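You operate a simulated robot arm through the tools that you are given. There is no shell and no other tool.

Carry out the task below with a simulated robot arm. There is one attempt and no reset: what you move stays moved.

JOB
Set the machine up: grey plug into socket TWO, garden belt in, volume at 2.
Fine: socket block off before the plug goes in, then on again; switch the machine on last and leave it on, showing READY; the other belts stay.

It is judged by the outcome, as a careful person would: the job done as asked, and still so three seconds after it is handed in. It fails if anything else is knocked over, pushed out of place, dropped, spilled or broken.

ROBOT AND FRAMES
A 6-joint arm with a two-finger parallel gripper, fixed in place. Base frame: the origin is on the floor under the middle of its stand, x ahead of it, y to its left, z up; the work surface is at about z = 0.77. Units: m, degrees, N and s.
It reaches about 1.347 m from its shoulder. Its first joint turns from -166.0 to 166.0 degrees. Payload 3.91 kg.
The TCP is the grasp point between the finger pads, 0.03 m short of the fingertips. In the tool frame z runs along the fingers and y along their closing line. Largest opening 0.11 m; finger width 0.02, thickness 0.01; the body of the gripper, 0.048 by 0.112 m, starts 0.055 m behind the TCP.
Orientation is that of the tool frame in the base frame, as a unit quaternion [w, x, y, z]. With the fingers straight down and closing along the base's y, the tool's x points along the base's -x, its y along +y and its z along -z.

CONTROLS
- The arm moves only by the tool nudge_tool. Its argument "moves" is a list of rows, each a list of 3 entries, a list of its own where there are three numbers: the finger opening in m, from 0 to 0.11, then the shift along the tool's x, y, z in m, then the turn, a rotation vector about the tool's x, y, z in degrees. In form: [[hand, [dx, dy, dz], [ax, ay, az]], ...]. A call has 1 to 20 rows; each row is the pose to reach, as a shift and turn from the pose commanded when the call began, along the tool's axes at that moment. Rows are played at 5 a second. More than 0.05 m and 8.6 degrees between two rows, or a gripper value outside its range, and nothing of the call is played. Where a pose cannot be reached the arm comes as near as it can. A force on the tool above 40 N (or 10 N above the force at the start of the call, whichever is more), or a blocked arm, ends the call early, and 0.2 s more pass. The fingers move at their own pace (about 0.108 m/s each) and stop on an object; they squeeze with about 32 N. The grip force told is the motor's: it shows also when the fingers shut on nothing. Time passes only in rows, and 0.2 s behind the last, so rows that repeat a pose let the fingers close. The reply holds the time, the measured pose of the TCP, the force on the tool along the base axes, the opening and the grip force, in the units named above and with some noise, with the torque about the TCP (base axes, N m) and any sound that the robot's microphone picked up.
- Cameras (640 x 400 px; columns grow to the right, rows downward): "scene" is fixed at [0.2199, 0.4999, 1.5461]; the picture's right is [0.97, 0.25, 0.00], its down [0.22, -0.86, -0.46] and it looks along [-0.11, 0.45, -0.89] (base axes); focal length 214 px, centre (320, 200). "wrist" rides on the gripper at [0.072, 0.017, -0.103] in the tool frame; the picture's right is [-0.23, 0.97, 0.00], its down [-0.76, -0.18, -0.62] and it looks along [-0.61, -0.14, 0.78] (tool axes); focal length 222 px, centre (320, 200). There is no depth. A picture from a camera that has moved, and an enlarged one, comes with that camera's place and axes in the base frame and with its lens.
- camera(camera): a new picture of that camera. No time passes.
- enlarge(camera, box): a new picture of the part [left, top, right, bottom] of that camera's present view, enlarged. No time passes.
- close_job(): hands the job in; it is judged then, once.

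Places have to be worked out from the pictures, the camera data and where the tool is seen. Open the gripper and draw the arm clear of the work before you hand the job in, unless the task says otherwise.

The tools are called after ">>>" as name(argument=value, ...) on one line, values as JSON. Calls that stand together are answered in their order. nudge_tool: Moves the arm, as the interface text tells. Its arguments: {"type":"object","properties":{"moves":{"type":"array"}},"required":["moves"]} The other tools are called the same way: camera (camera) takes a picture; enlarge (camera, box) takes an enlarged picture of a part of a camera's view; close_job () hands the job in.

At the start:

```text
time_s: 0.0
position: [0.5426, 0.1903, 1.215]
tool_rot: [-0.001, 0.0, 1.0, -0.001]
contact_force: [0.2, 0.3, 0.6]
moment: [-0.02, 0.03, -0.02]
grip_width: 0.1098
grasp_force: 0.0
```

scene: 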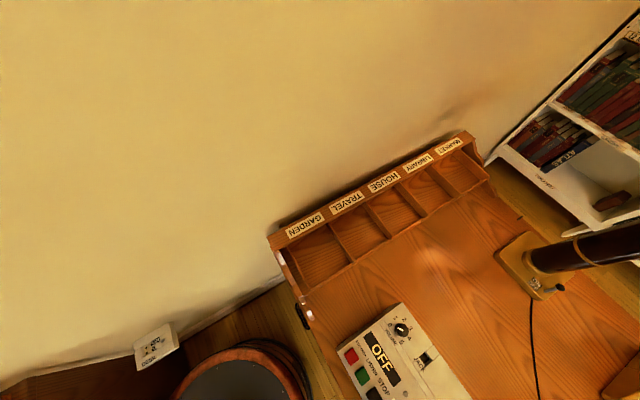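
wrist: 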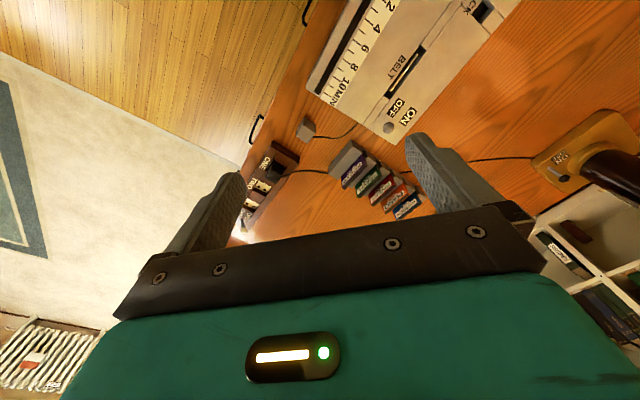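

I start by looking more closely at both camera views to find the machine, socket block, belts and plug.

>>> enlarge(camera="wrist", box=[220, 100, 460, 250])

>>> enlarge(camera="wrist", box=[290, 0, 530, 150])

>>> enlarge(camera="scene", box=[260, 250, 500, 400])

```text
2.67 times, centred on (340, 175) of wrist
camera zoom: at [0.4713, 0.2086, 1.3193], right [0.23, 0.97, 0.0], down [0.76, -0.18, 0.62], along [0.61, -0.14, -0.78], focal length 592 px, centre (267, 267)
```

zoom: 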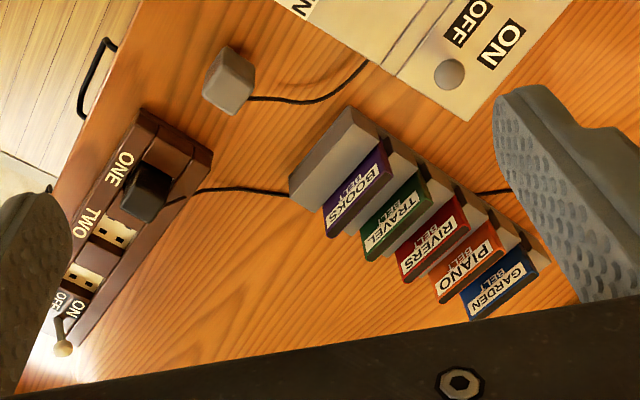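

```text
2.67 times, centred on (410, 75) of wrist
camera zoom: at [0.4713, 0.2086, 1.3193], right [0.23, 0.97, 0.0], down [0.76, -0.18, 0.62], along [0.61, -0.14, -0.78], focal length 592 px, centre (80, 533)
```

zoom: 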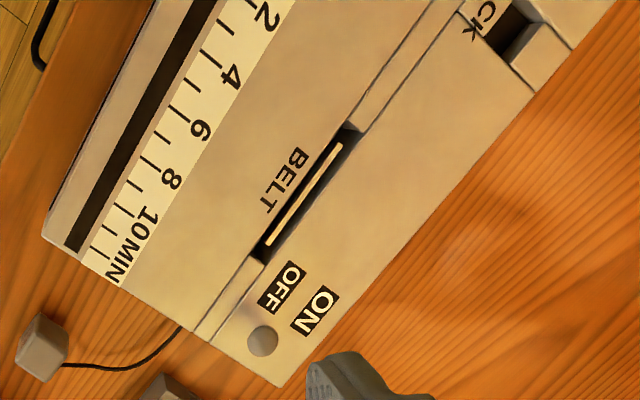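

```text
2.67 times, centred on (380, 325) of scene
camera zoom: at [0.2199, 0.4999, 1.5461], right [0.97, 0.25, 0.0], down [0.22, -0.86, -0.46], along [-0.11, 0.45, -0.89], focal length 572 px, centre (160, -133)
```

zoom: 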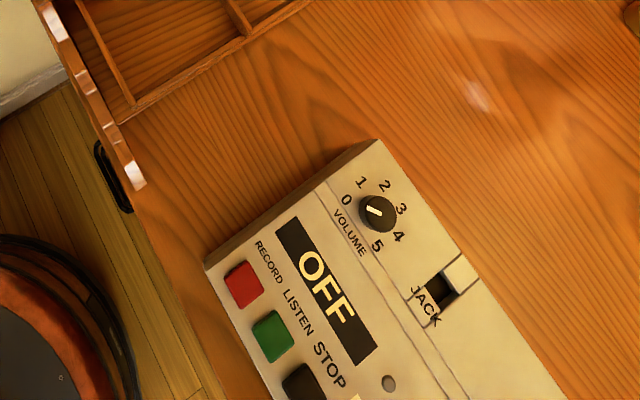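

The socket block looks to be near (0.79, -0.04), the belt rack just left of it, the grey plug lying near (0.66, 0.13), and the machine around (0.58, 0.34). I move above the socket block to get a closer look.

>>> nudge_tool(moves=[[0.11, [-0.03, -0.029, 0.02], [0, 0, 0]], [0.11, [-0.06, -0.058, 0.04], [0, 0, 0]], [0.11, [-0.09, -0.086, 0.06], [0, 0, 0]], [0.11, [-0.12, -0.115, 0.08], [0, 0, 0]], [0.11, [-0.15, -0.144, 0.1], [0, 0, 0]], [0.11, [-0.18, -0.173, 0.115], [0, 0, 0]], [0.11, [-0.21, -0.2, 0.13], [0, 0, 0]], [0.11, [-0.24, -0.23, 0.145], [0, 0, 0]]])

>>> camera(camera="wrist")

```text
time_s: 1.8
position: [0.7827, -0.0375, 1.0731]
tool_rot: [0.0, -0.001, 1.0, 0.0]
contact_force: [-0.2, 0.5, 1.0]
moment: [0.02, -0.06, -0.01]
grip_width: 0.1099
grasp_force: 0.0
```

```text
taken
camera wrist: at [0.7107, -0.0204, 1.1763], right [0.23, 0.97, 0.0], down [0.76, -0.18, 0.62], along [0.61, -0.14, -0.78], focal length 222 px, centre (320, 200)
```

wrist: 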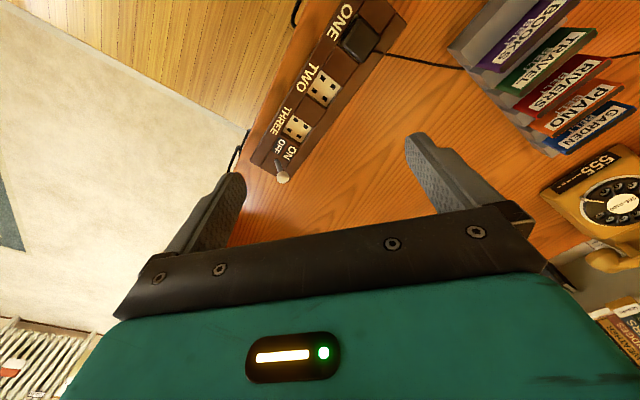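

>>> enlarge(camera="wrist", box=[220, 0, 460, 200])

>>> enlarge(camera="wrist", box=[400, 0, 640, 200])

```text
2.00 times, centred on (340, 100) of wrist
camera zoom: at [0.7107, -0.0204, 1.1763], right [0.23, 0.97, 0.0], down [0.76, -0.18, 0.62], along [0.61, -0.14, -0.78], focal length 444 px, centre (280, 400)
```

zoom: 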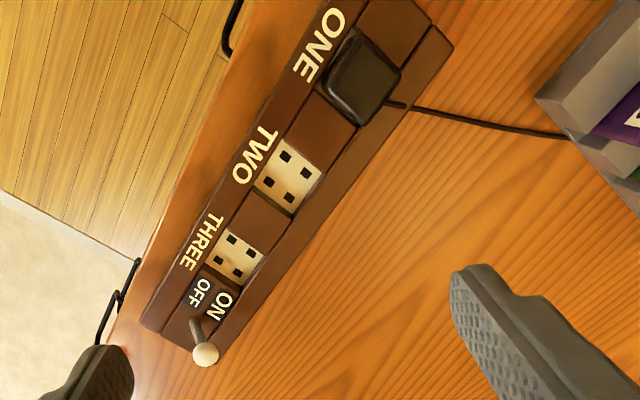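

```text
2.00 times, centred on (520, 100) of wrist
camera zoom: at [0.7107, -0.0204, 1.1763], right [0.23, 0.97, 0.0], down [0.76, -0.18, 0.62], along [0.61, -0.14, -0.78], focal length 444 px, centre (-80, 400)
```

zoom: 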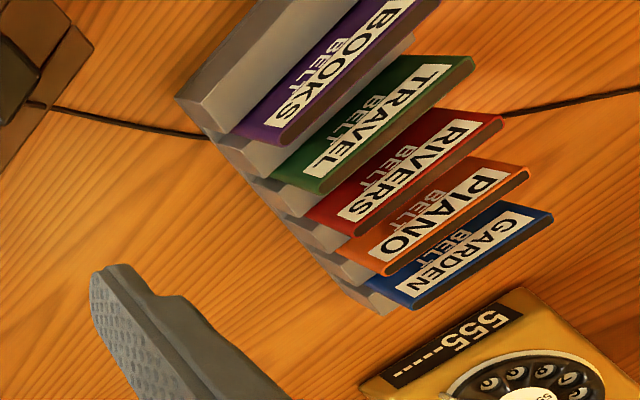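

The block is ONE (black plug), TWO, THREE and a toggle that appears to be tilted to the ON side. Next I look at the grey plug and machine from above.

>>> nudge_tool(moves=[[0.11, [0.025, 0.038, 0], [0, 0, 0]], [0.11, [0.05, 0.076, 0], [0, 0, 0]], [0.11, [0.075, 0.114, 0], [0, 0, 0]], [0.11, [0.1, 0.152, 0], [0, 0, 0]], [0.11, [0.125, 0.19, 0], [0, 0, 0]], [0.11, [0.145, 0.22, 0], [0, 0, 0]]])

>>> camera(camera="wrist")

>>> enlarge(camera="wrist", box=[200, 0, 440, 150])

>>> enlarge(camera="wrist", box=[400, 0, 640, 150])

```text
time_s: 3.2
position: [0.6374, 0.1797, 1.072]
tool_rot: [0.001, 0.0, 1.0, 0.0]
contact_force: [0.0, -0.9, -0.2]
moment: [0.01, 0.02, 0.04]
grip_width: 0.11
grasp_force: 0.0
```

```text
taken
camera wrist: at [0.5651, 0.1972, 1.1752], right [0.23, 0.97, 0.0], down [0.76, -0.18, 0.62], along [0.61, -0.14, -0.78], focal length 222 px, centre (320, 200)
```

wrist: 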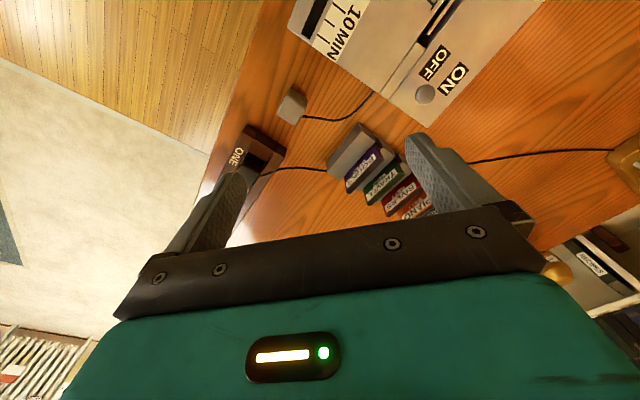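

```text
2.67 times, centred on (320, 75) of wrist
camera zoom: at [0.5651, 0.1972, 1.1752], right [0.23, 0.97, 0.0], down [0.76, -0.18, 0.62], along [0.61, -0.14, -0.78], focal length 592 px, centre (320, 533)
```

zoom: 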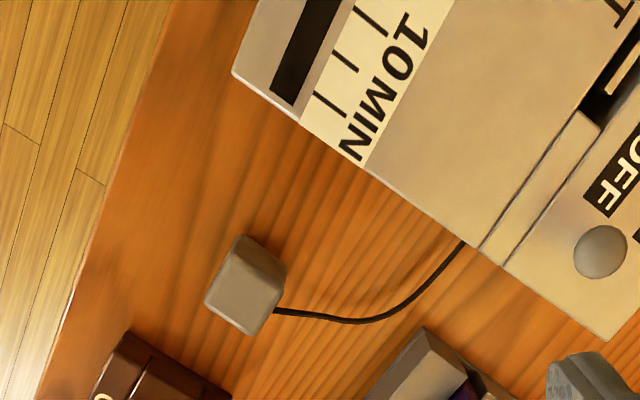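

```text
2.67 times, centred on (520, 75) of wrist
camera zoom: at [0.5651, 0.1972, 1.1752], right [0.23, 0.97, 0.0], down [0.76, -0.18, 0.62], along [0.61, -0.14, -0.78], focal length 592 px, centre (-213, 533)
```

zoom: 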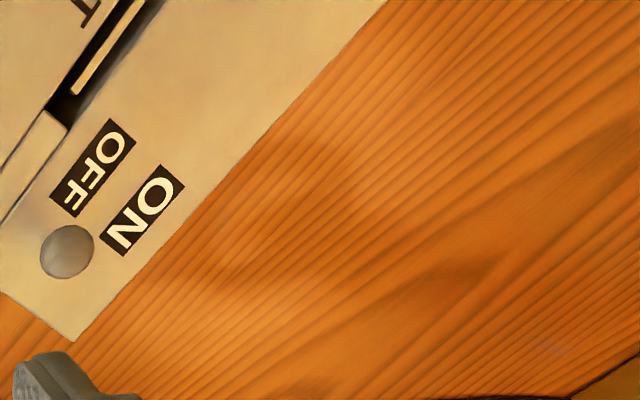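

The machine top is at about z 0.865 with its power toggle tip near (0.656, 0.301, 0.899), tilted to OFF. I descend above the grey plug for a close look at its shape.

>>> nudge_tool(moves=[[0.11, [-0.011, -0.015, 0.036], [0, 0, 0]], [0.11, [-0.022, -0.03, 0.071], [0, 0, 0]], [0.11, [-0.033, -0.045, 0.107], [0, 0, 0]], [0.11, [-0.043, -0.06, 0.142], [0, 0, 0]]])

>>> camera(camera="wrist")

>>> enlarge(camera="wrist", box=[220, 20, 420, 170])

>>> camera(camera="scene")

```text
time_s: 4.2
position: [0.6814, 0.122, 0.9292]
tool_rot: [0.0, 0.0, 1.0, -0.001]
contact_force: [-0.1, 0.2, -0.2]
moment: [0.02, -0.04, 0.01]
grip_width: 0.11
grasp_force: 0.0
```

```text
taken
camera wrist: at [0.6097, 0.1391, 1.033], right [0.23, 0.97, 0.0], down [0.76, -0.18, 0.62], along [0.61, -0.14, -0.78], focal length 222 px, centre (320, 200)
```

wrist: 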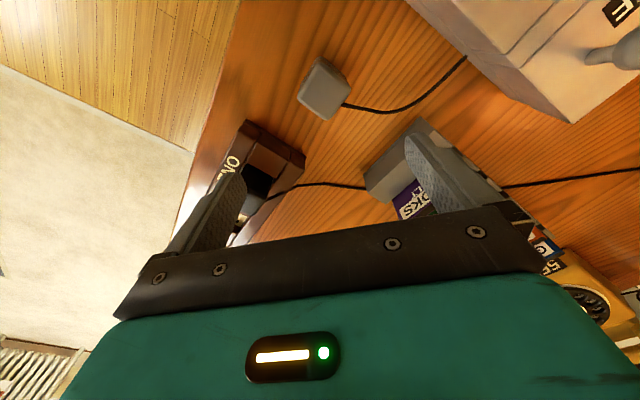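

```text
2.67 times, centred on (320, 95) of wrist
camera zoom: at [0.6097, 0.1391, 1.033], right [0.23, 0.97, 0.0], down [0.76, -0.18, 0.62], along [0.61, -0.14, -0.78], focal length 592 px, centre (320, 480)
```

zoom: 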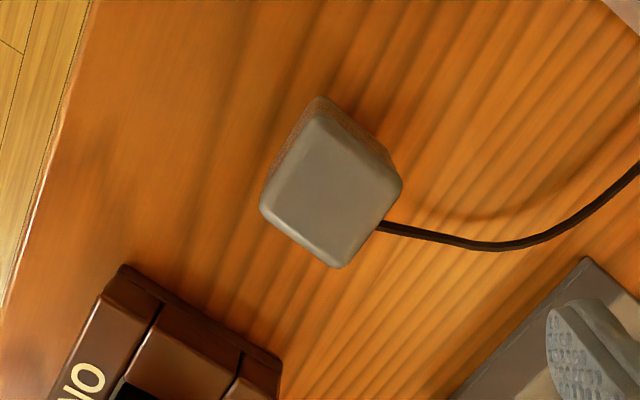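

```text
taken
```

scene: 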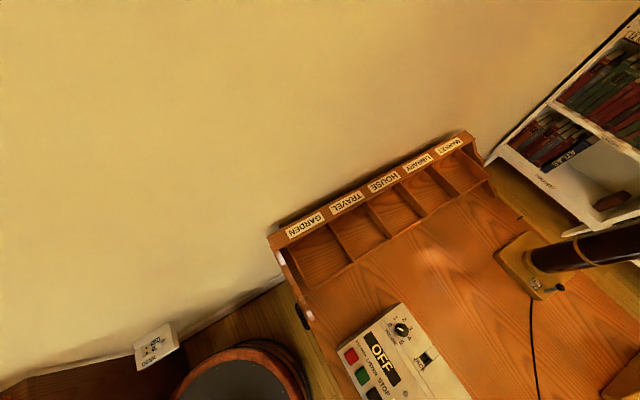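

The plug's square top (about 35 mm) is centred near (0.662, 0.130) and its orientation seems to match the socket block. I tilt the wrist to see how high the body stands and how its pins look.

>>> nudge_tool(moves=[[0.11, [0.012, 0, 0.008], [0, -8, 0]], [0.11, [0.024, 0, 0.016], [0, -16, 0]], [0.11, [0.036, 0, 0.024], [0, -24, 0]], [0.11, [0.048, 0, 0.032], [0, -32, 0]], [0.11, [0.06, 0, 0.04], [0, -40, 0]]])

>>> camera(camera="wrist")

>>> enlarge(camera="wrist", box=[240, 30, 440, 180])

```text
time_s: 5.4
position: [0.6223, 0.1227, 0.8874]
tool_rot: [0.343, -0.001, 0.939, 0.001]
contact_force: [-0.5, 0.0, -0.8]
moment: [0.0, -0.01, -0.01]
grip_width: 0.1103
grasp_force: 0.1
```

```text
taken
camera wrist: at [0.5, 0.1395, 0.9207], right [0.17, 0.97, 0.15], down [0.18, -0.18, 0.97], along [0.97, -0.14, -0.21], focal length 222 px, centre (320, 200)
```

wrist: 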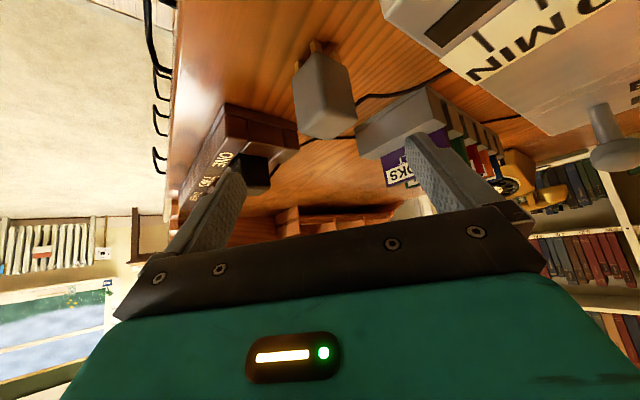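

```text
2.67 times, centred on (340, 105) of wrist
camera zoom: at [0.5, 0.1395, 0.9207], right [0.17, 0.97, 0.15], down [0.18, -0.18, 0.97], along [0.97, -0.14, -0.21], focal length 592 px, centre (267, 453)
```

zoom: 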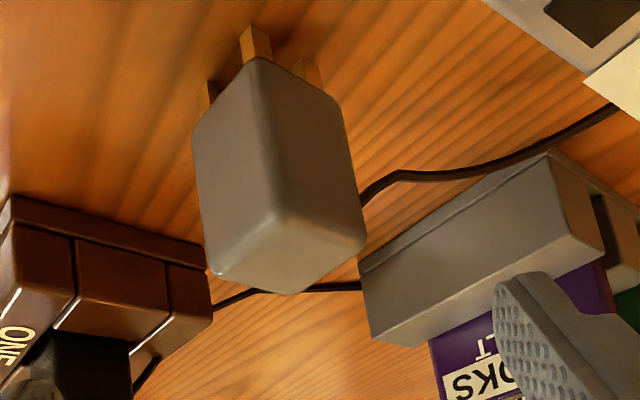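

The plug stands on its pins: body from about z 0.787 to 0.833, pins about 17 mm, cable on the interior side just like the black plug. I raise, level the wrist again and go look at the belt rack.

>>> nudge_tool(moves=[[0.11, [-0.032, 0, -0.038], [0, 8, 0]], [0.11, [-0.064, 0, -0.077], [0, 16, 0]], [0.11, [-0.1015, 0.0245, -0.0591], [0, 24, 0]], [0.11, [-0.1386, 0.049, -0.0416], [0, 32, 0]], [0.11, [-0.1758, 0.0735, -0.0242], [0, 40, 0]], [0.11, [-0.2129, 0.098, -0.0067], [0, 40, 0]], [0.11, [-0.2502, 0.1225, 0.0108], [0, 40, 0]], [0.11, [-0.2871, 0.147, 0.0281], [0, 40, 0]]])

>>> camera(camera="wrist")

>>> enlarge(camera="wrist", box=[240, 0, 460, 180])

```text
refused: row 2 steps farther than a row can; nothing moved
```

```text
taken
camera wrist: at [0.5, 0.1395, 0.9207], right [0.17, 0.97, 0.15], down [0.18, -0.18, 0.97], along [0.97, -0.14, -0.21], focal length 222 px, centre (320, 200)
```

wrist: 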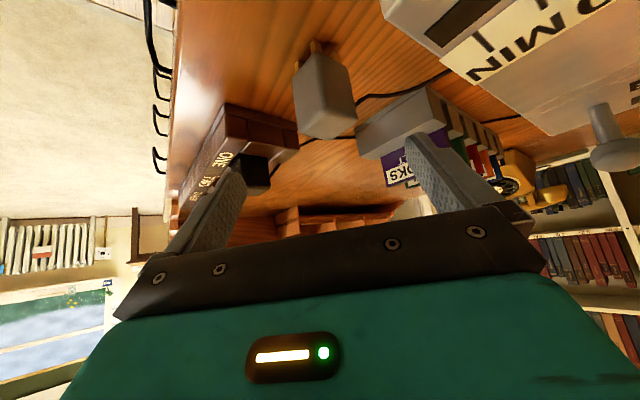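

```text
2.22 times, centred on (350, 90) of wrist
camera zoom: at [0.5, 0.1395, 0.9207], right [0.17, 0.97, 0.15], down [0.18, -0.18, 0.97], along [0.97, -0.14, -0.21], focal length 494 px, centre (253, 444)
```

zoom: 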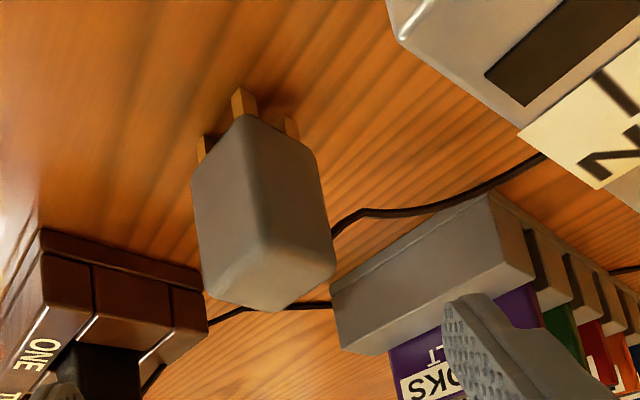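

The second row was slightly over the 0.05 m limit, and nothing moved. I repeat with smaller steps.

>>> nudge_tool(moves=[[0.11, [-0.03, 0, -0.036], [0, 8, 0]], [0.11, [-0.06, 0, -0.072], [0, 16, 0]], [0.11, [-0.0975, 0.02, -0.0591], [0, 24, 0]], [0.11, [-0.1346, 0.044, -0.0416], [0, 32, 0]], [0.11, [-0.1718, 0.068, -0.0242], [0, 40, 0]], [0.11, [-0.2089, 0.092, -0.0067], [0, 40, 0]], [0.11, [-0.2462, 0.116, 0.0108], [0, 40, 0]], [0.11, [-0.2831, 0.14, 0.0281], [0, 40, 0]]])

>>> camera(camera="wrist")

>>> enlarge(camera="wrist", box=[240, 0, 460, 180])

```text
time_s: 7.2
position: [0.8556, 0.259, 1.0506]
tool_rot: [0.0, 0.0, 1.0, -0.001]
contact_force: [-0.9, 0.1, 1.7]
moment: [0.02, -0.06, -0.01]
grip_width: 0.1101
grasp_force: 0.1
```

```text
taken
camera wrist: at [0.784, 0.2774, 1.1543], right [0.23, 0.97, 0.0], down [0.76, -0.18, 0.62], along [0.61, -0.14, -0.78], focal length 222 px, centre (320, 200)
```

wrist: 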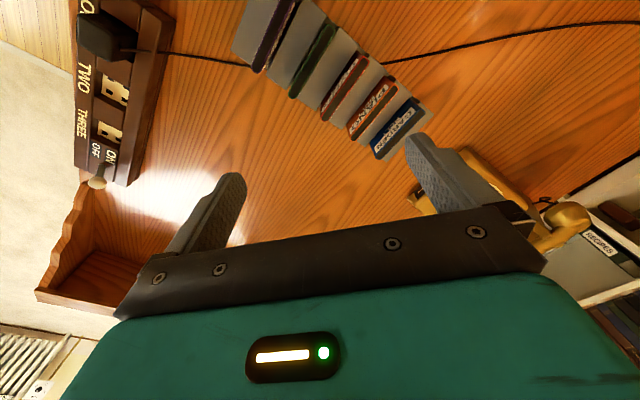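

```text
2.22 times, centred on (350, 90) of wrist
camera zoom: at [0.784, 0.2774, 1.1543], right [0.23, 0.97, 0.0], down [0.76, -0.18, 0.62], along [0.61, -0.14, -0.78], focal length 494 px, centre (253, 444)
```

zoom: 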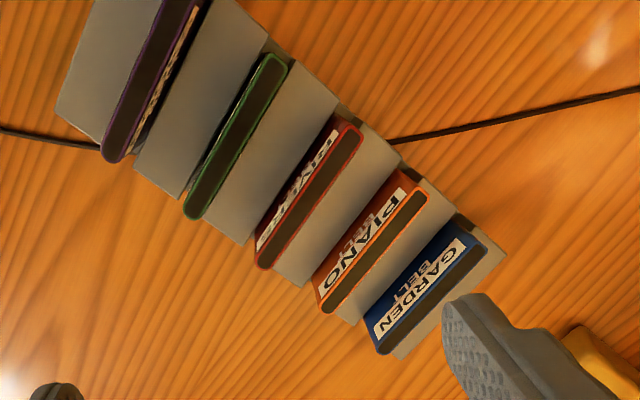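

The belts stand upright in a slotted rack; GARDEN is the last one, with its top edge running from about (0.958, 0.327) to (0.906, 0.391) at z 0.853. I enlarge for detail.

>>> enlarge(camera="wrist", box=[340, 60, 460, 180])

>>> enlarge(camera="wrist", box=[60, 40, 180, 200])

```text
3.33 times, centred on (400, 120) of wrist
camera zoom: at [0.784, 0.2774, 1.1543], right [0.23, 0.97, 0.0], down [0.76, -0.18, 0.62], along [0.61, -0.14, -0.78], focal length 740 px, centre (53, 467)
```

zoom: 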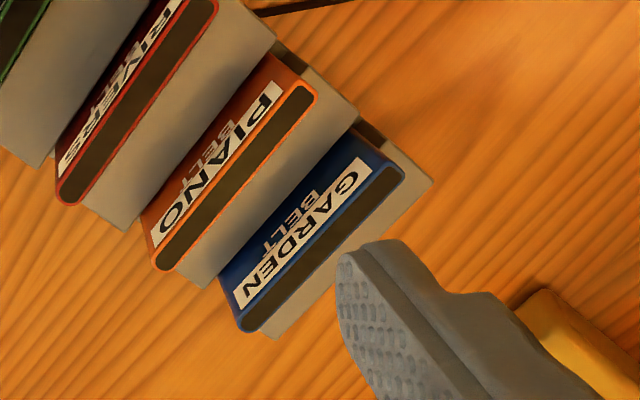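

```text
2.50 times, centred on (120, 120) of wrist
camera zoom: at [0.784, 0.2774, 1.1543], right [0.23, 0.97, 0.0], down [0.76, -0.18, 0.62], along [0.61, -0.14, -0.78], focal length 555 px, centre (820, 400)
```

zoom: 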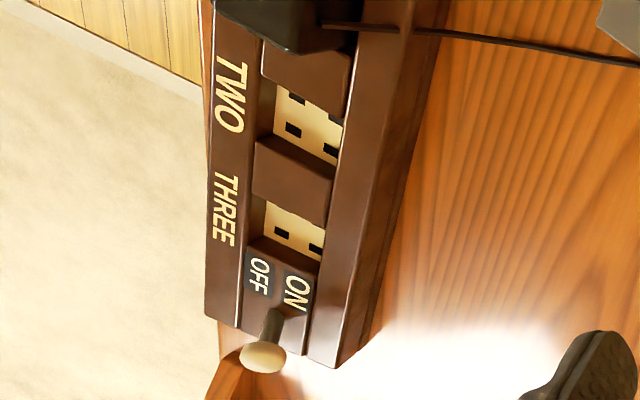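

Sockets are recessed between dividers, and the toggle leans to ON. Now I look at the machine top: the belt slot, then the knob.

>>> nudge_tool(moves=[[0.11, [0.045, 0.012, 0], [0, 0, 0]], [0.11, [0.09, 0.024, 0], [0, 0, 0]], [0.11, [0.135, 0.036, 0], [0, 0, 0]], [0.11, [0.18, 0.048, 0], [0, 0, 0]], [0.11, [0.225, 0.06, 0], [0, 0, 0]], [0.11, [0.27, 0.07, 0], [0, 0, 0]]])

>>> camera(camera="wrist")

>>> enlarge(camera="wrist", box=[220, 0, 440, 180])

>>> enlarge(camera="wrist", box=[300, 20, 420, 120])

```text
time_s: 8.6
position: [0.5844, 0.332, 1.0503]
tool_rot: [0.0, 0.0, 1.0, 0.001]
contact_force: [1.8, 0.0, -1.1]
moment: [-0.04, 0.08, 0.0]
grip_width: 0.1102
grasp_force: 0.1
```

```text
taken
camera wrist: at [0.5132, 0.3487, 1.1532], right [0.23, 0.97, 0.0], down [0.76, -0.18, 0.62], along [0.61, -0.14, -0.78], focal length 222 px, centre (320, 200)
```

wrist: 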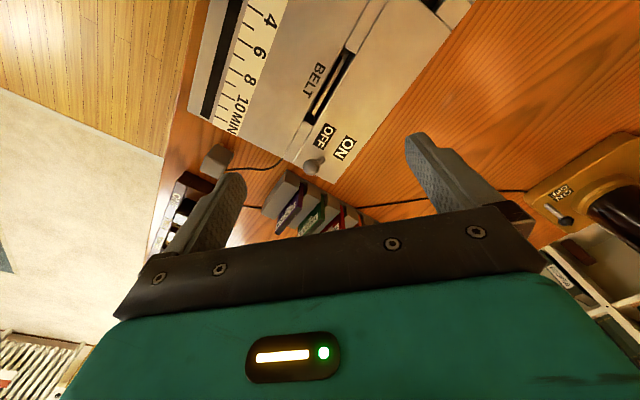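

```text
2.22 times, centred on (330, 90) of wrist
camera zoom: at [0.5132, 0.3487, 1.1532], right [0.23, 0.97, 0.0], down [0.76, -0.18, 0.62], along [0.61, -0.14, -0.78], focal length 494 px, centre (298, 444)
```

zoom: 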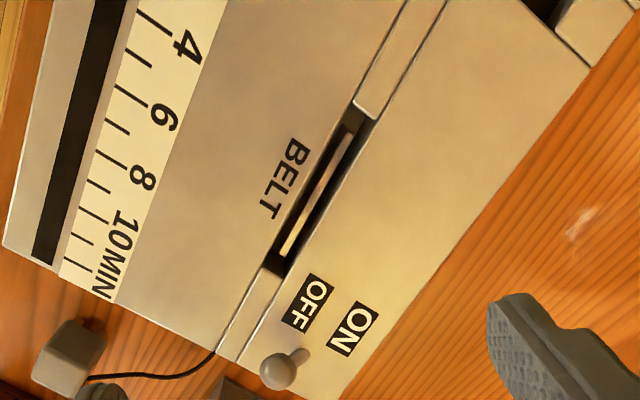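

```text
4.00 times, centred on (360, 70) of wrist
camera zoom: at [0.5132, 0.3487, 1.1532], right [0.23, 0.97, 0.0], down [0.76, -0.18, 0.62], along [0.61, -0.14, -0.78], focal length 888 px, centre (160, 720)
```

zoom: 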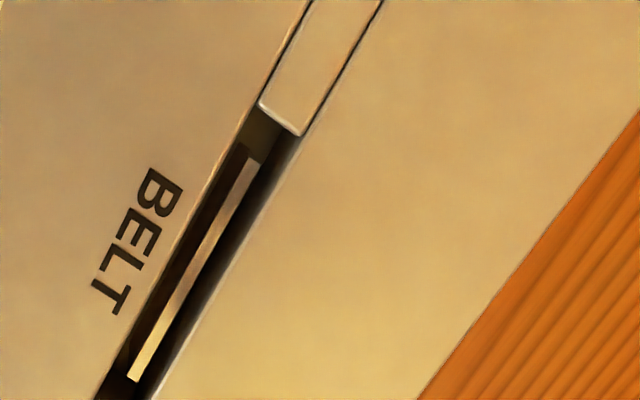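

The belt slot is empty, about 91 × 15 mm, centred near (0.577, 0.343) at an axis angle of about -43°. Now the volume knob and display.

>>> nudge_tool(moves=[[0.11, [0.027, 0.034, 0], [0, 0, 0]], [0.11, [0.054, 0.068, 0], [0, 0, 0]], [0.11, [0.081, 0.102, 0], [0, 0, 0]], [0.11, [0.108, 0.136, 0], [0, 0, 0]], [0.11, [0.134, 0.168, 0], [0, 0, 0]]])

>>> camera(camera="wrist")

>>> enlarge(camera="wrist", box=[240, 0, 440, 150])

>>> camera(camera="scene")

>>> enlarge(camera="scene", box=[340, 290, 460, 400])

```text
time_s: 9.8
position: [0.4515, 0.4992, 1.0499]
tool_rot: [0.0, 0.0, 1.0, 0.0]
contact_force: [0.3, -0.5, 0.6]
moment: [0.0, -0.02, 0.03]
grip_width: 0.1099
grasp_force: 0.1
```

```text
taken
camera wrist: at [0.3796, 0.5162, 1.154], right [0.23, 0.97, 0.0], down [0.76, -0.18, 0.62], along [0.61, -0.14, -0.78], focal length 222 px, centre (320, 200)
```

wrist: 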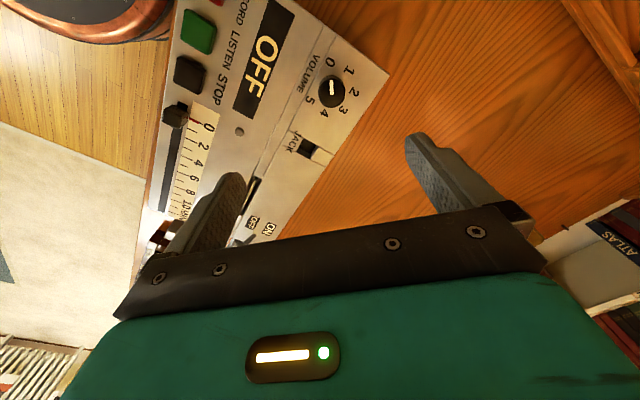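

```text
2.67 times, centred on (340, 75) of wrist
camera zoom: at [0.3796, 0.5162, 1.154], right [0.23, 0.97, 0.0], down [0.76, -0.18, 0.62], along [0.61, -0.14, -0.78], focal length 592 px, centre (267, 533)
```

zoom: 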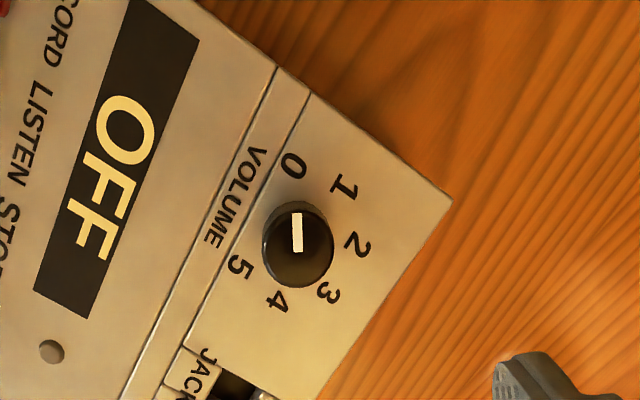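

```text
taken
```

scene: 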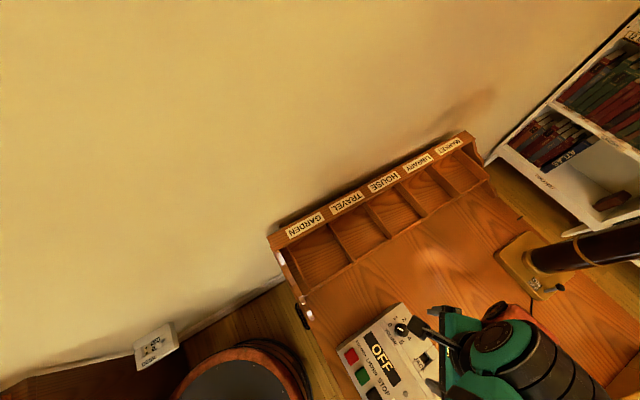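

```text
3.64 times, centred on (400, 345) of scene
camera zoom: at [0.2199, 0.4999, 1.5461], right [0.97, 0.25, 0.0], down [0.22, -0.86, -0.46], along [-0.11, 0.45, -0.89], focal length 780 px, centre (29, -327)
```

zoom: 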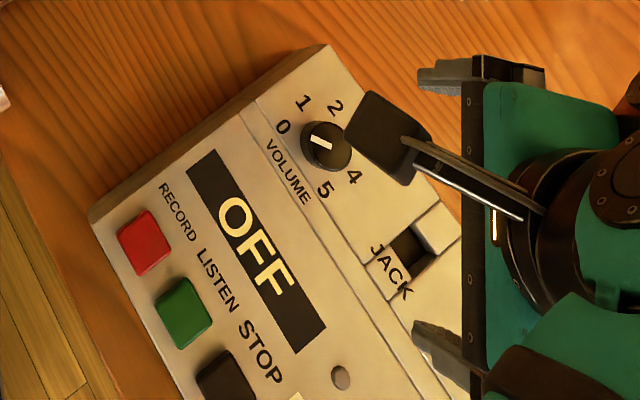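

The knob is centred at about (0.444, 0.5145), pointing at 0 (172°); "2" lies at about 71°, so a turn of about 100° clockwise will be needed. I now go back to the socket block with the wrist yawed to align with it, to switch it off first.

>>> nudge_tool(moves=[[0.1, [-0.0266, -0.0386, 0], [0, 0, -7]], [0.09, [-0.0532, -0.0772, 0], [0, 0, -14]], [0.08, [-0.0798, -0.1158, 0], [0, 0, -21]], [0.07, [-0.1063, -0.1544, 0], [0, 0, -28]], [0.06, [-0.1329, -0.193, 0], [0, 0, -35]], [0.05, [-0.1594, -0.2316, 0], [0, 0, -41]], [0.04, [-0.186, -0.2702, 0], [0, 0, -41]], [0.03, [-0.2126, -0.3088, 0], [0, 0, -41]], [0.02, [-0.2391, -0.3474, 0], [0, 0, -41]], [0.01, [-0.2657, -0.386, 0], [0, 0, -41]], [0.0, [-0.2923, -0.4246, 0], [0, 0, -41]], [0.0, [-0.3188, -0.4632, 0], [0, 0, -41]], [0.0, [-0.3454, -0.5018, 0], [0, 0, -41]], [0.0, [-0.372, -0.5404, 0], [0, 0, -41]], [0.0, [-0.3985, -0.579, 0], [0, 0, -41]]])

>>> camera(camera="wrist")

>>> enlarge(camera="wrist", box=[220, 0, 440, 180])

```text
time_s: 13.0
position: [0.8509, -0.0796, 1.0494]
tool_rot: [0.001, -0.351, 0.936, -0.001]
contact_force: [-0.2, 1.2, 0.8]
moment: [-0.01, -0.03, 0.05]
grip_width: 0.0
grasp_force: 32.3
```

```text
taken
camera wrist: at [0.7853, -0.113, 1.1531], right [-0.47, 0.88, 0.0], down [0.69, 0.37, 0.62], along [0.55, 0.29, -0.78], focal length 222 px, centre (320, 200)
```

wrist: 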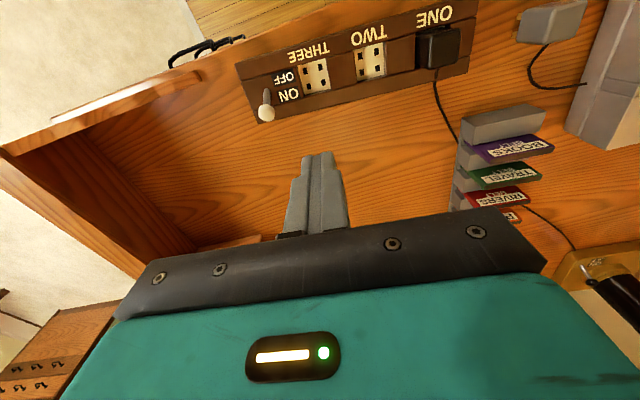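

```text
2.22 times, centred on (330, 90) of wrist
camera zoom: at [0.7853, -0.113, 1.1531], right [-0.47, 0.88, 0.0], down [0.69, 0.37, 0.62], along [0.55, 0.29, -0.78], focal length 494 px, centre (298, 444)
```

zoom: 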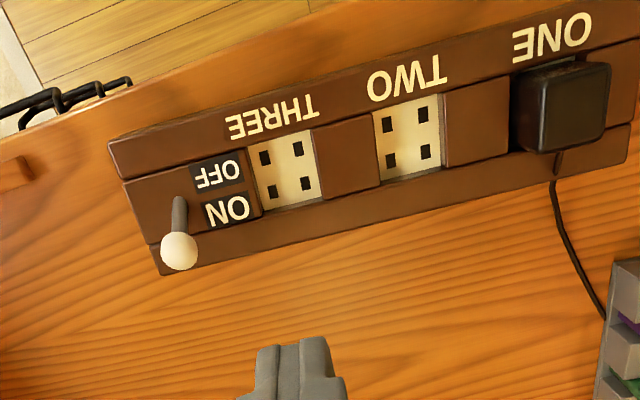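

The lever's base is near (0.888, -0.145) and its ball near (0.903, -0.132, 0.845), leaning ON. I bring the closed fingers down on the interior side of the ball.

>>> nudge_tool(moves=[[0, [-0.02, -0.037, 0.0], [0, 0, 0]], [0, [-0.04, -0.074, 0.02], [0, 0, 0]], [0, [-0.042, -0.074, 0.06], [0, 0, 0]], [0, [-0.042, -0.074, 0.1], [0, 0, 0]], [0, [-0.042, -0.074, 0.13], [0, 0, 0]]])

>>> camera(camera="wrist")

>>> enlarge(camera="wrist", box=[220, 0, 440, 180])

```text
time_s: 14.2
position: [0.93, -0.1079, 0.92]
tool_rot: [0.0, -0.35, 0.937, 0.0]
contact_force: [0.2, 0.7, -0.2]
moment: [0.01, -0.01, -0.04]
grip_width: 0.0
grasp_force: 31.6
```

```text
taken
camera wrist: at [0.8654, -0.1416, 1.0223], right [-0.47, 0.88, 0.0], down [0.69, 0.37, 0.62], along [0.55, 0.29, -0.78], focal length 222 px, centre (320, 200)
```

wrist: 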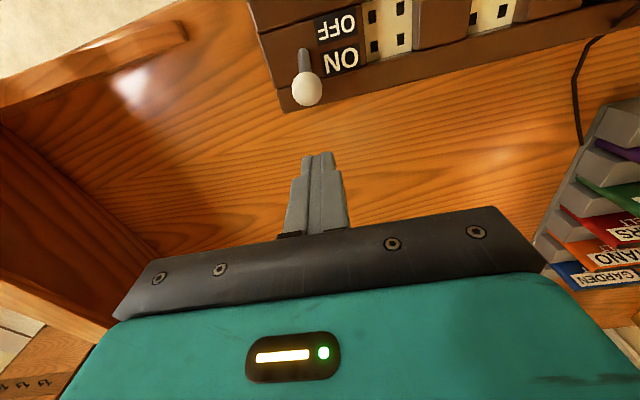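

```text
2.22 times, centred on (330, 90) of wrist
camera zoom: at [0.8654, -0.1416, 1.0223], right [-0.47, 0.88, 0.0], down [0.69, 0.37, 0.62], along [0.55, 0.29, -0.78], focal length 494 px, centre (298, 444)
```

zoom: 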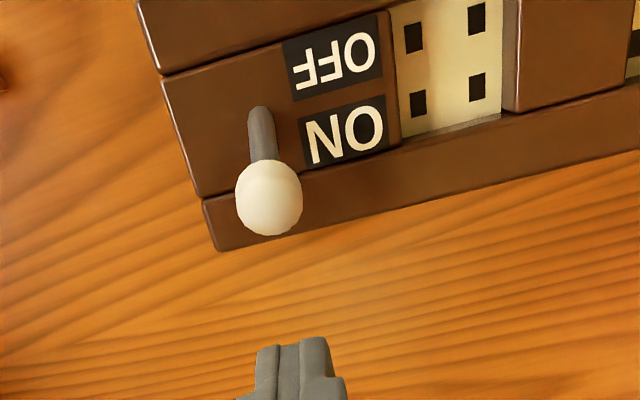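

Fingers line up with the ball, about 36 mm to the interior side. I lower to ball height and push towards OFF in small steps.

>>> nudge_tool(moves=[[0, [0, 0, 0.03], [0, 0, 0]], [0, [0, 0, 0.06], [0, 0, 0]], [0, [0.01, 0, 0.06], [0, 0, 0]], [0, [0.018, 0, 0.06], [0, 0, 0]], [0, [0.026, 0, 0.06], [0, 0, 0]], [0, [0.034, 0, 0.06], [0, 0, 0]], [0, [0.042, 0, 0.06], [0, 0, 0]], [0, [0.05, 0, 0.06], [0, 0, 0]]])

>>> camera(camera="wrist")

>>> enlarge(camera="wrist", box=[220, 0, 440, 180])

```text
time_s: 16.0
position: [0.8922, -0.1408, 0.8592]
tool_rot: [-0.001, -0.351, 0.936, 0.0]
contact_force: [-0.2, 0.1, 0.1]
moment: [-0.02, 0.0, 0.01]
grip_width: 0.0
grasp_force: 31.7
heard: click
```

```text
taken
camera wrist: at [0.828, -0.1749, 0.9632], right [-0.47, 0.88, 0.0], down [0.69, 0.37, 0.62], along [0.55, 0.29, -0.78], focal length 222 px, centre (320, 200)
```

wrist: 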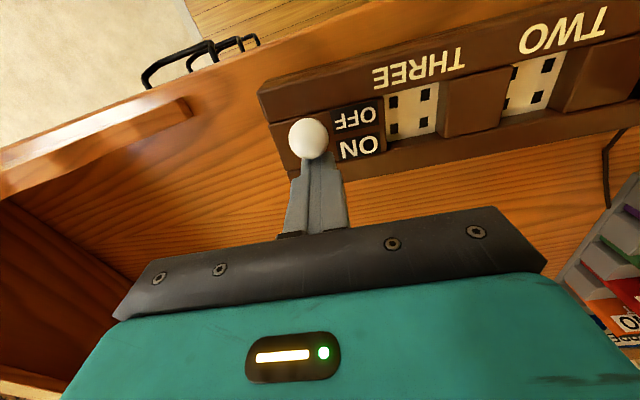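

```text
2.22 times, centred on (330, 90) of wrist
camera zoom: at [0.828, -0.1749, 0.9632], right [-0.47, 0.88, 0.0], down [0.69, 0.37, 0.62], along [0.55, 0.29, -0.78], focal length 494 px, centre (298, 444)
```

zoom: 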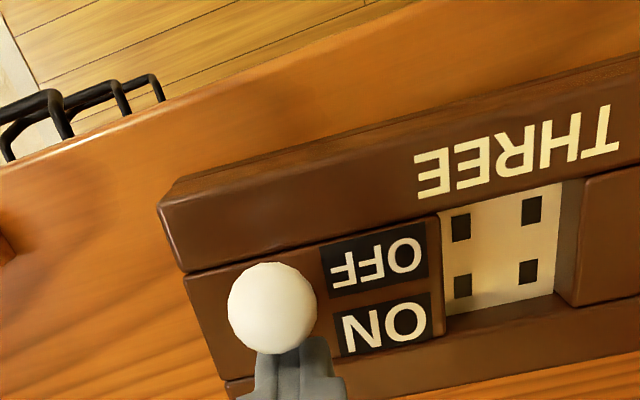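

A click was heard and the ball now sits on the OFF side. I back off upwards and travel to above the grey plug, opening the fingers.

>>> nudge_tool(moves=[[0, [-0.006, 0, -0.045], [0, 0, 0]], [0, [-0.006, 0, -0.09], [0, 0, 0]], [0, [-0.005, 0.045, -0.1], [0, 0, 0]], [0.02, [-0.004, 0.09, -0.1], [0, 0, 0]], [0.04, [-0.003, 0.135, -0.1], [0, 0, 0]], [0.06, [-0.002, 0.18, -0.1], [0, 0, 0]], [0.07, [-0.001, 0.225, -0.1], [0, 0, 0]], [0.07, [0, 0.27, -0.1], [0, 0, 0]], [0.07, [0, 0.315, -0.1], [0, 0, 0]], [0.07, [0, 0.36, -0.1], [0, 0, 0]]])

>>> camera(camera="wrist")

>>> enlarge(camera="wrist", box=[240, 20, 400, 180])

```text
time_s: 18.2
position: [0.6606, 0.1304, 0.958]
tool_rot: [-0.001, -0.35, 0.937, 0.0]
contact_force: [0.4, -0.4, -0.5]
moment: [0.0, 0.06, -0.02]
grip_width: 0.0698
grasp_force: 0.0
```

```text
taken
camera wrist: at [0.5949, 0.0954, 1.061], right [-0.47, 0.88, 0.0], down [0.69, 0.37, 0.62], along [0.55, 0.29, -0.78], focal length 222 px, centre (320, 200)
```

wrist: 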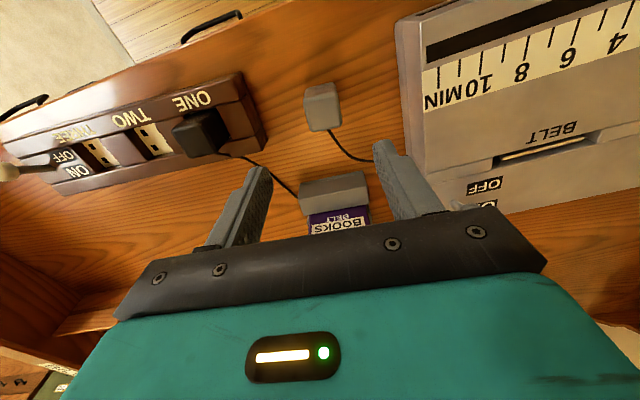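

```text
2.50 times, centred on (320, 100) of wrist
camera zoom: at [0.5949, 0.0954, 1.061], right [-0.47, 0.88, 0.0], down [0.69, 0.37, 0.62], along [0.55, 0.29, -0.78], focal length 555 px, centre (320, 450)
```

zoom: 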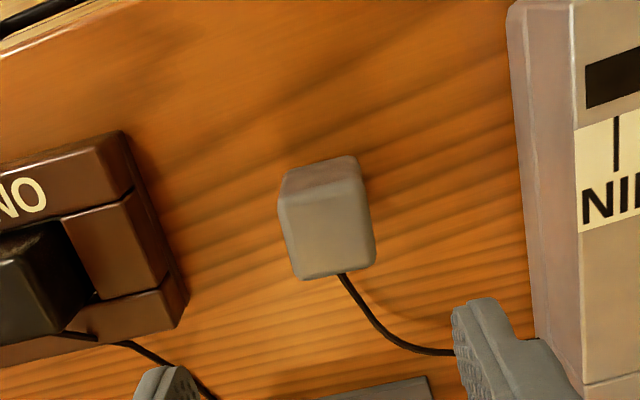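

The plug's top is centred at about (0.6556, 0.1322) with its faces at about 129°, 2° off the tool. Socket TWO's plate is at about (0.7924, -0.0324, 0.792), recessed 15 mm, so I grip the plug high (tips at z ≈ 0.809).

>>> nudge_tool(moves=[[0.07, [0.0026, 0.0046, 0.03], [0, 0, 2]], [0.07, [0.0026, 0.0046, 0.07], [0, 0, 2]], [0.07, [0.0026, 0.0046, 0.1], [0, 0, 2]], [0.07, [0.0026, 0.0046, 0.119], [0, 0, 2]]])

>>> camera(camera="wrist")

>>> enlarge(camera="wrist", box=[220, 80, 420, 220])

```text
time_s: 19.2
position: [0.6512, 0.1326, 0.8391]
tool_rot: [0.0, -0.334, 0.942, 0.0]
contact_force: [0.6, -0.2, -0.1]
moment: [0.0, -0.02, 0.01]
grip_width: 0.0701
grasp_force: 0.0
```

```text
taken
camera wrist: at [0.5858, 0.1012, 0.9424], right [-0.44, 0.9, 0.0], down [0.7, 0.34, 0.62], along [0.56, 0.27, -0.78], focal length 222 px, centre (320, 200)
```

wrist: 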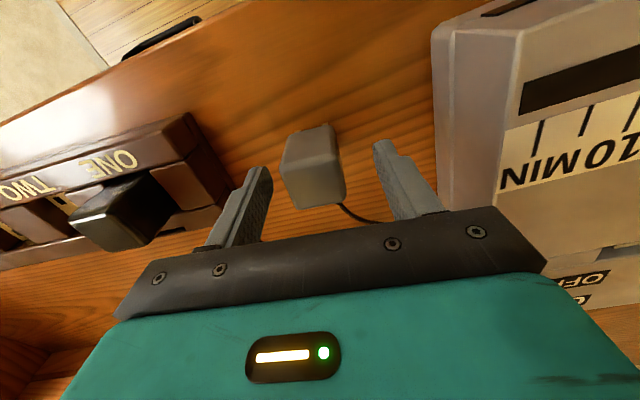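

```text
2.86 times, centred on (320, 150) of wrist
camera zoom: at [0.5858, 0.1012, 0.9424], right [-0.44, 0.9, 0.0], down [0.7, 0.34, 0.62], along [0.56, 0.27, -0.78], focal length 635 px, centre (320, 343)
```

zoom: 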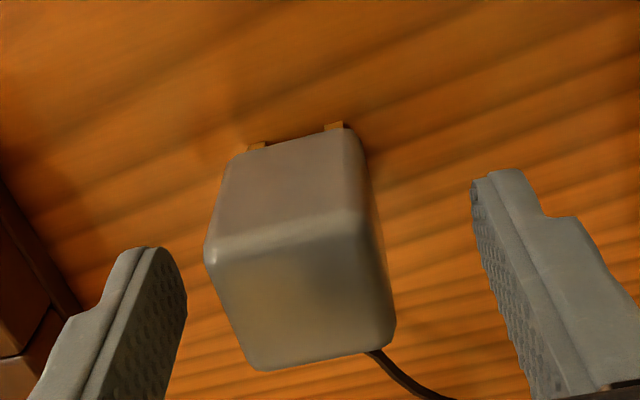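

The view shows the plug sitting about 3 mm towards tool -y and 2 mm towards tool -x from the finger centre, with yaw matched. I correct that and close gently on the plug.

>>> nudge_tool(moves=[[0.07, [-0.002, -0.003, 0], [0, 0, 0]], [0.055, [-0.002, -0.003, 0], [0, 0, 0]], [0.045, [-0.002, -0.003, 0], [0, 0, 0]], [0.038, [-0.002, -0.003, 0], [0, 0, 0]], [0.034, [-0.002, -0.003, 0], [0, 0, 0]], [0.03, [-0.002, -0.003, 0], [0, 0, 0]], [0.025, [-0.002, -0.003, 0], [0, 0, 0]], [0.02, [-0.002, -0.003, 0], [0, 0, 0]], [0.02, [-0.002, -0.003, 0], [0, 0, 0]]])

>>> enlarge(camera="wrist", box=[220, 80, 420, 220])

```text
time_s: 21.2
position: [0.6559, 0.1303, 0.8384]
tool_rot: [0.0, -0.334, 0.943, -0.001]
contact_force: [0.9, -0.3, 0.5]
moment: [-0.05, -0.02, -0.01]
grip_width: 0.0355
grasp_force: 31.6
```

```text
2.86 times, centred on (320, 150) of wrist
camera zoom: at [0.5889, 0.0995, 0.9425], right [-0.44, 0.9, 0.0], down [0.7, 0.34, 0.62], along [0.56, 0.27, -0.78], focal length 635 px, centre (320, 343)
```

zoom: 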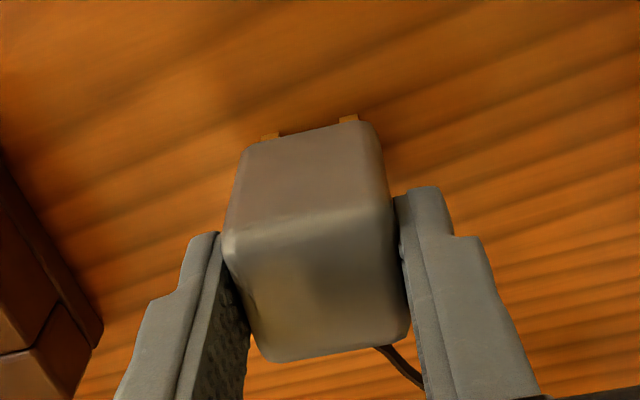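

The plug is held (35.5 mm wide) and centred. I lift it 0.11 m to clear the black plug and square it to the block's 131° axis.

>>> nudge_tool(moves=[[0.02, [0, 0, -0.01], [0, 0, 0]], [0.02, [0, 0, -0.03], [0, 0, 0]], [0.02, [0, 0, -0.055], [0, 0, 0]], [0.02, [0, 0, -0.08], [0, 0, -1]], [0.02, [0, 0, -0.105], [0, 0, -2]], [0.02, [0, 0, -0.12], [0, 0, -2]], [0.02, [0, 0, -0.12], [0, 0, -2]]])

>>> camera(camera="wrist")

>>> camera(camera="scene")

```text
time_s: 22.8
position: [0.6569, 0.1305, 0.9586]
tool_rot: [0.0, -0.351, 0.936, 0.0]
contact_force: [-0.8, -0.2, -1.6]
moment: [0.0, 0.02, -0.01]
grip_width: 0.0353
grasp_force: 31.8
```

```text
taken
camera wrist: at [0.5912, 0.0972, 1.0632], right [-0.47, 0.88, 0.0], down [0.69, 0.37, 0.62], along [0.55, 0.29, -0.78], focal length 222 px, centre (320, 200)
```

wrist: 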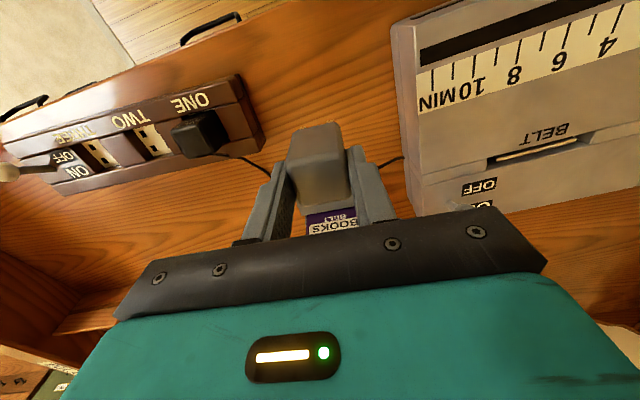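

```text
taken
```

scene: 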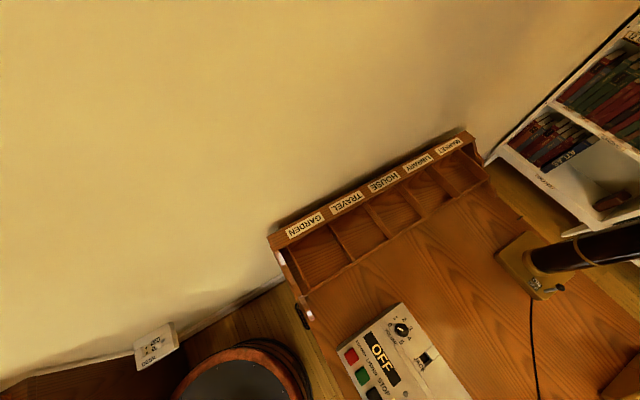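

The plug is held straight and the lamp's glow has gone, confirming the block is off. I carry it along the block to hover above socket TWO.

>>> nudge_tool(moves=[[0.02, [0.0009, -0.035, 0], [0, 0, 0]], [0.02, [0.0018, -0.075, 0], [0, 0, 0]], [0.02, [0.0026, -0.115, 0], [0, 0, 0]], [0.02, [0.0035, -0.155, 0], [0, 0, 0]], [0.02, [0.0044, -0.19, 0], [0, 0, 0]], [0.02, [0.0044, -0.2135, 0], [0, 0, 0]], [0.02, [0.0044, -0.2135, 0], [0, 0, 0]], [0.02, [0.0044, -0.2135, 0], [0, 0, 0]]])

>>> camera(camera="wrist")

>>> enlarge(camera="wrist", box=[220, 20, 420, 160])

```text
time_s: 24.6
position: [0.7916, -0.0318, 0.9599]
tool_rot: [0.0, -0.351, 0.936, 0.001]
contact_force: [0.0, -1.3, -0.2]
moment: [0.0, 0.0, 0.02]
grip_width: 0.0353
grasp_force: 32.1
```

```text
taken
camera wrist: at [0.7266, -0.0664, 1.0631], right [-0.47, 0.88, 0.0], down [0.69, 0.37, 0.62], along [0.55, 0.29, -0.78], focal length 222 px, centre (320, 200)
```

wrist: 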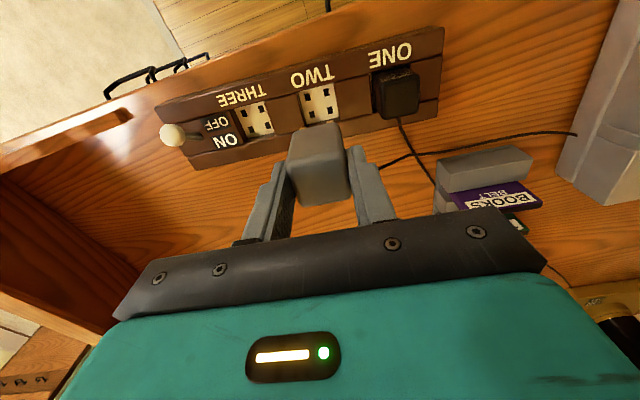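

```text
2.86 times, centred on (320, 90) of wrist
camera zoom: at [0.7266, -0.0664, 1.0631], right [-0.47, 0.88, 0.0], down [0.69, 0.37, 0.62], along [0.55, 0.29, -0.78], focal length 635 px, centre (320, 514)
```

zoom: 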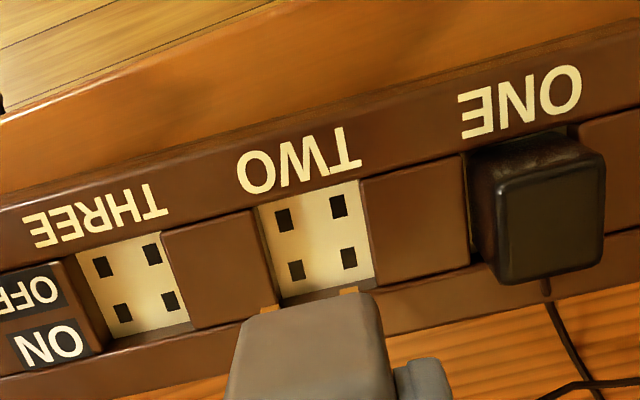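

All four holes are visible; their centre is within 1 mm of the tool axis and the pins line up. I shift 1 mm and lower until the pins are just entering the recess, then check.

>>> nudge_tool(moves=[[0.02, [0, -0.001, 0.02], [0, 0, 0]], [0.02, [0, -0.001, 0.045], [0, 0, 0]], [0.02, [0, -0.001, 0.065], [0, 0, 0]], [0.02, [0, -0.001, 0.08], [0, 0, 0]], [0.02, [0, -0.001, 0.08], [0, 0, 0]]])

>>> camera(camera="wrist")

>>> enlarge(camera="wrist", box=[220, 40, 420, 180])

```text
time_s: 25.8
position: [0.793, -0.0345, 0.8807]
tool_rot: [0.0, -0.35, 0.937, -0.001]
contact_force: [-0.5, -0.4, -1.0]
moment: [0.01, -0.03, 0.02]
grip_width: 0.0351
grasp_force: 32.0
```

```text
taken
camera wrist: at [0.7281, -0.0686, 0.9841], right [-0.47, 0.88, 0.0], down [0.69, 0.37, 0.62], along [0.55, 0.29, -0.78], focal length 222 px, centre (320, 200)
```

wrist: 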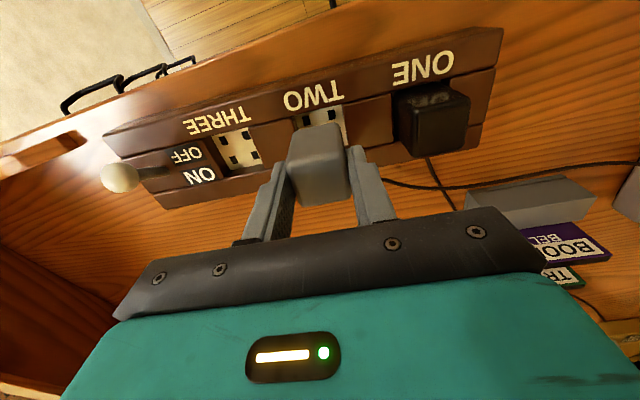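

```text
2.86 times, centred on (320, 110) of wrist
camera zoom: at [0.7281, -0.0686, 0.9841], right [-0.47, 0.88, 0.0], down [0.69, 0.37, 0.62], along [0.55, 0.29, -0.78], focal length 635 px, centre (320, 457)
```

zoom: 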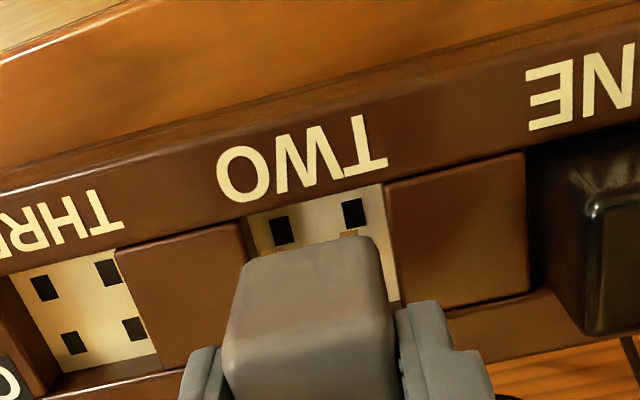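

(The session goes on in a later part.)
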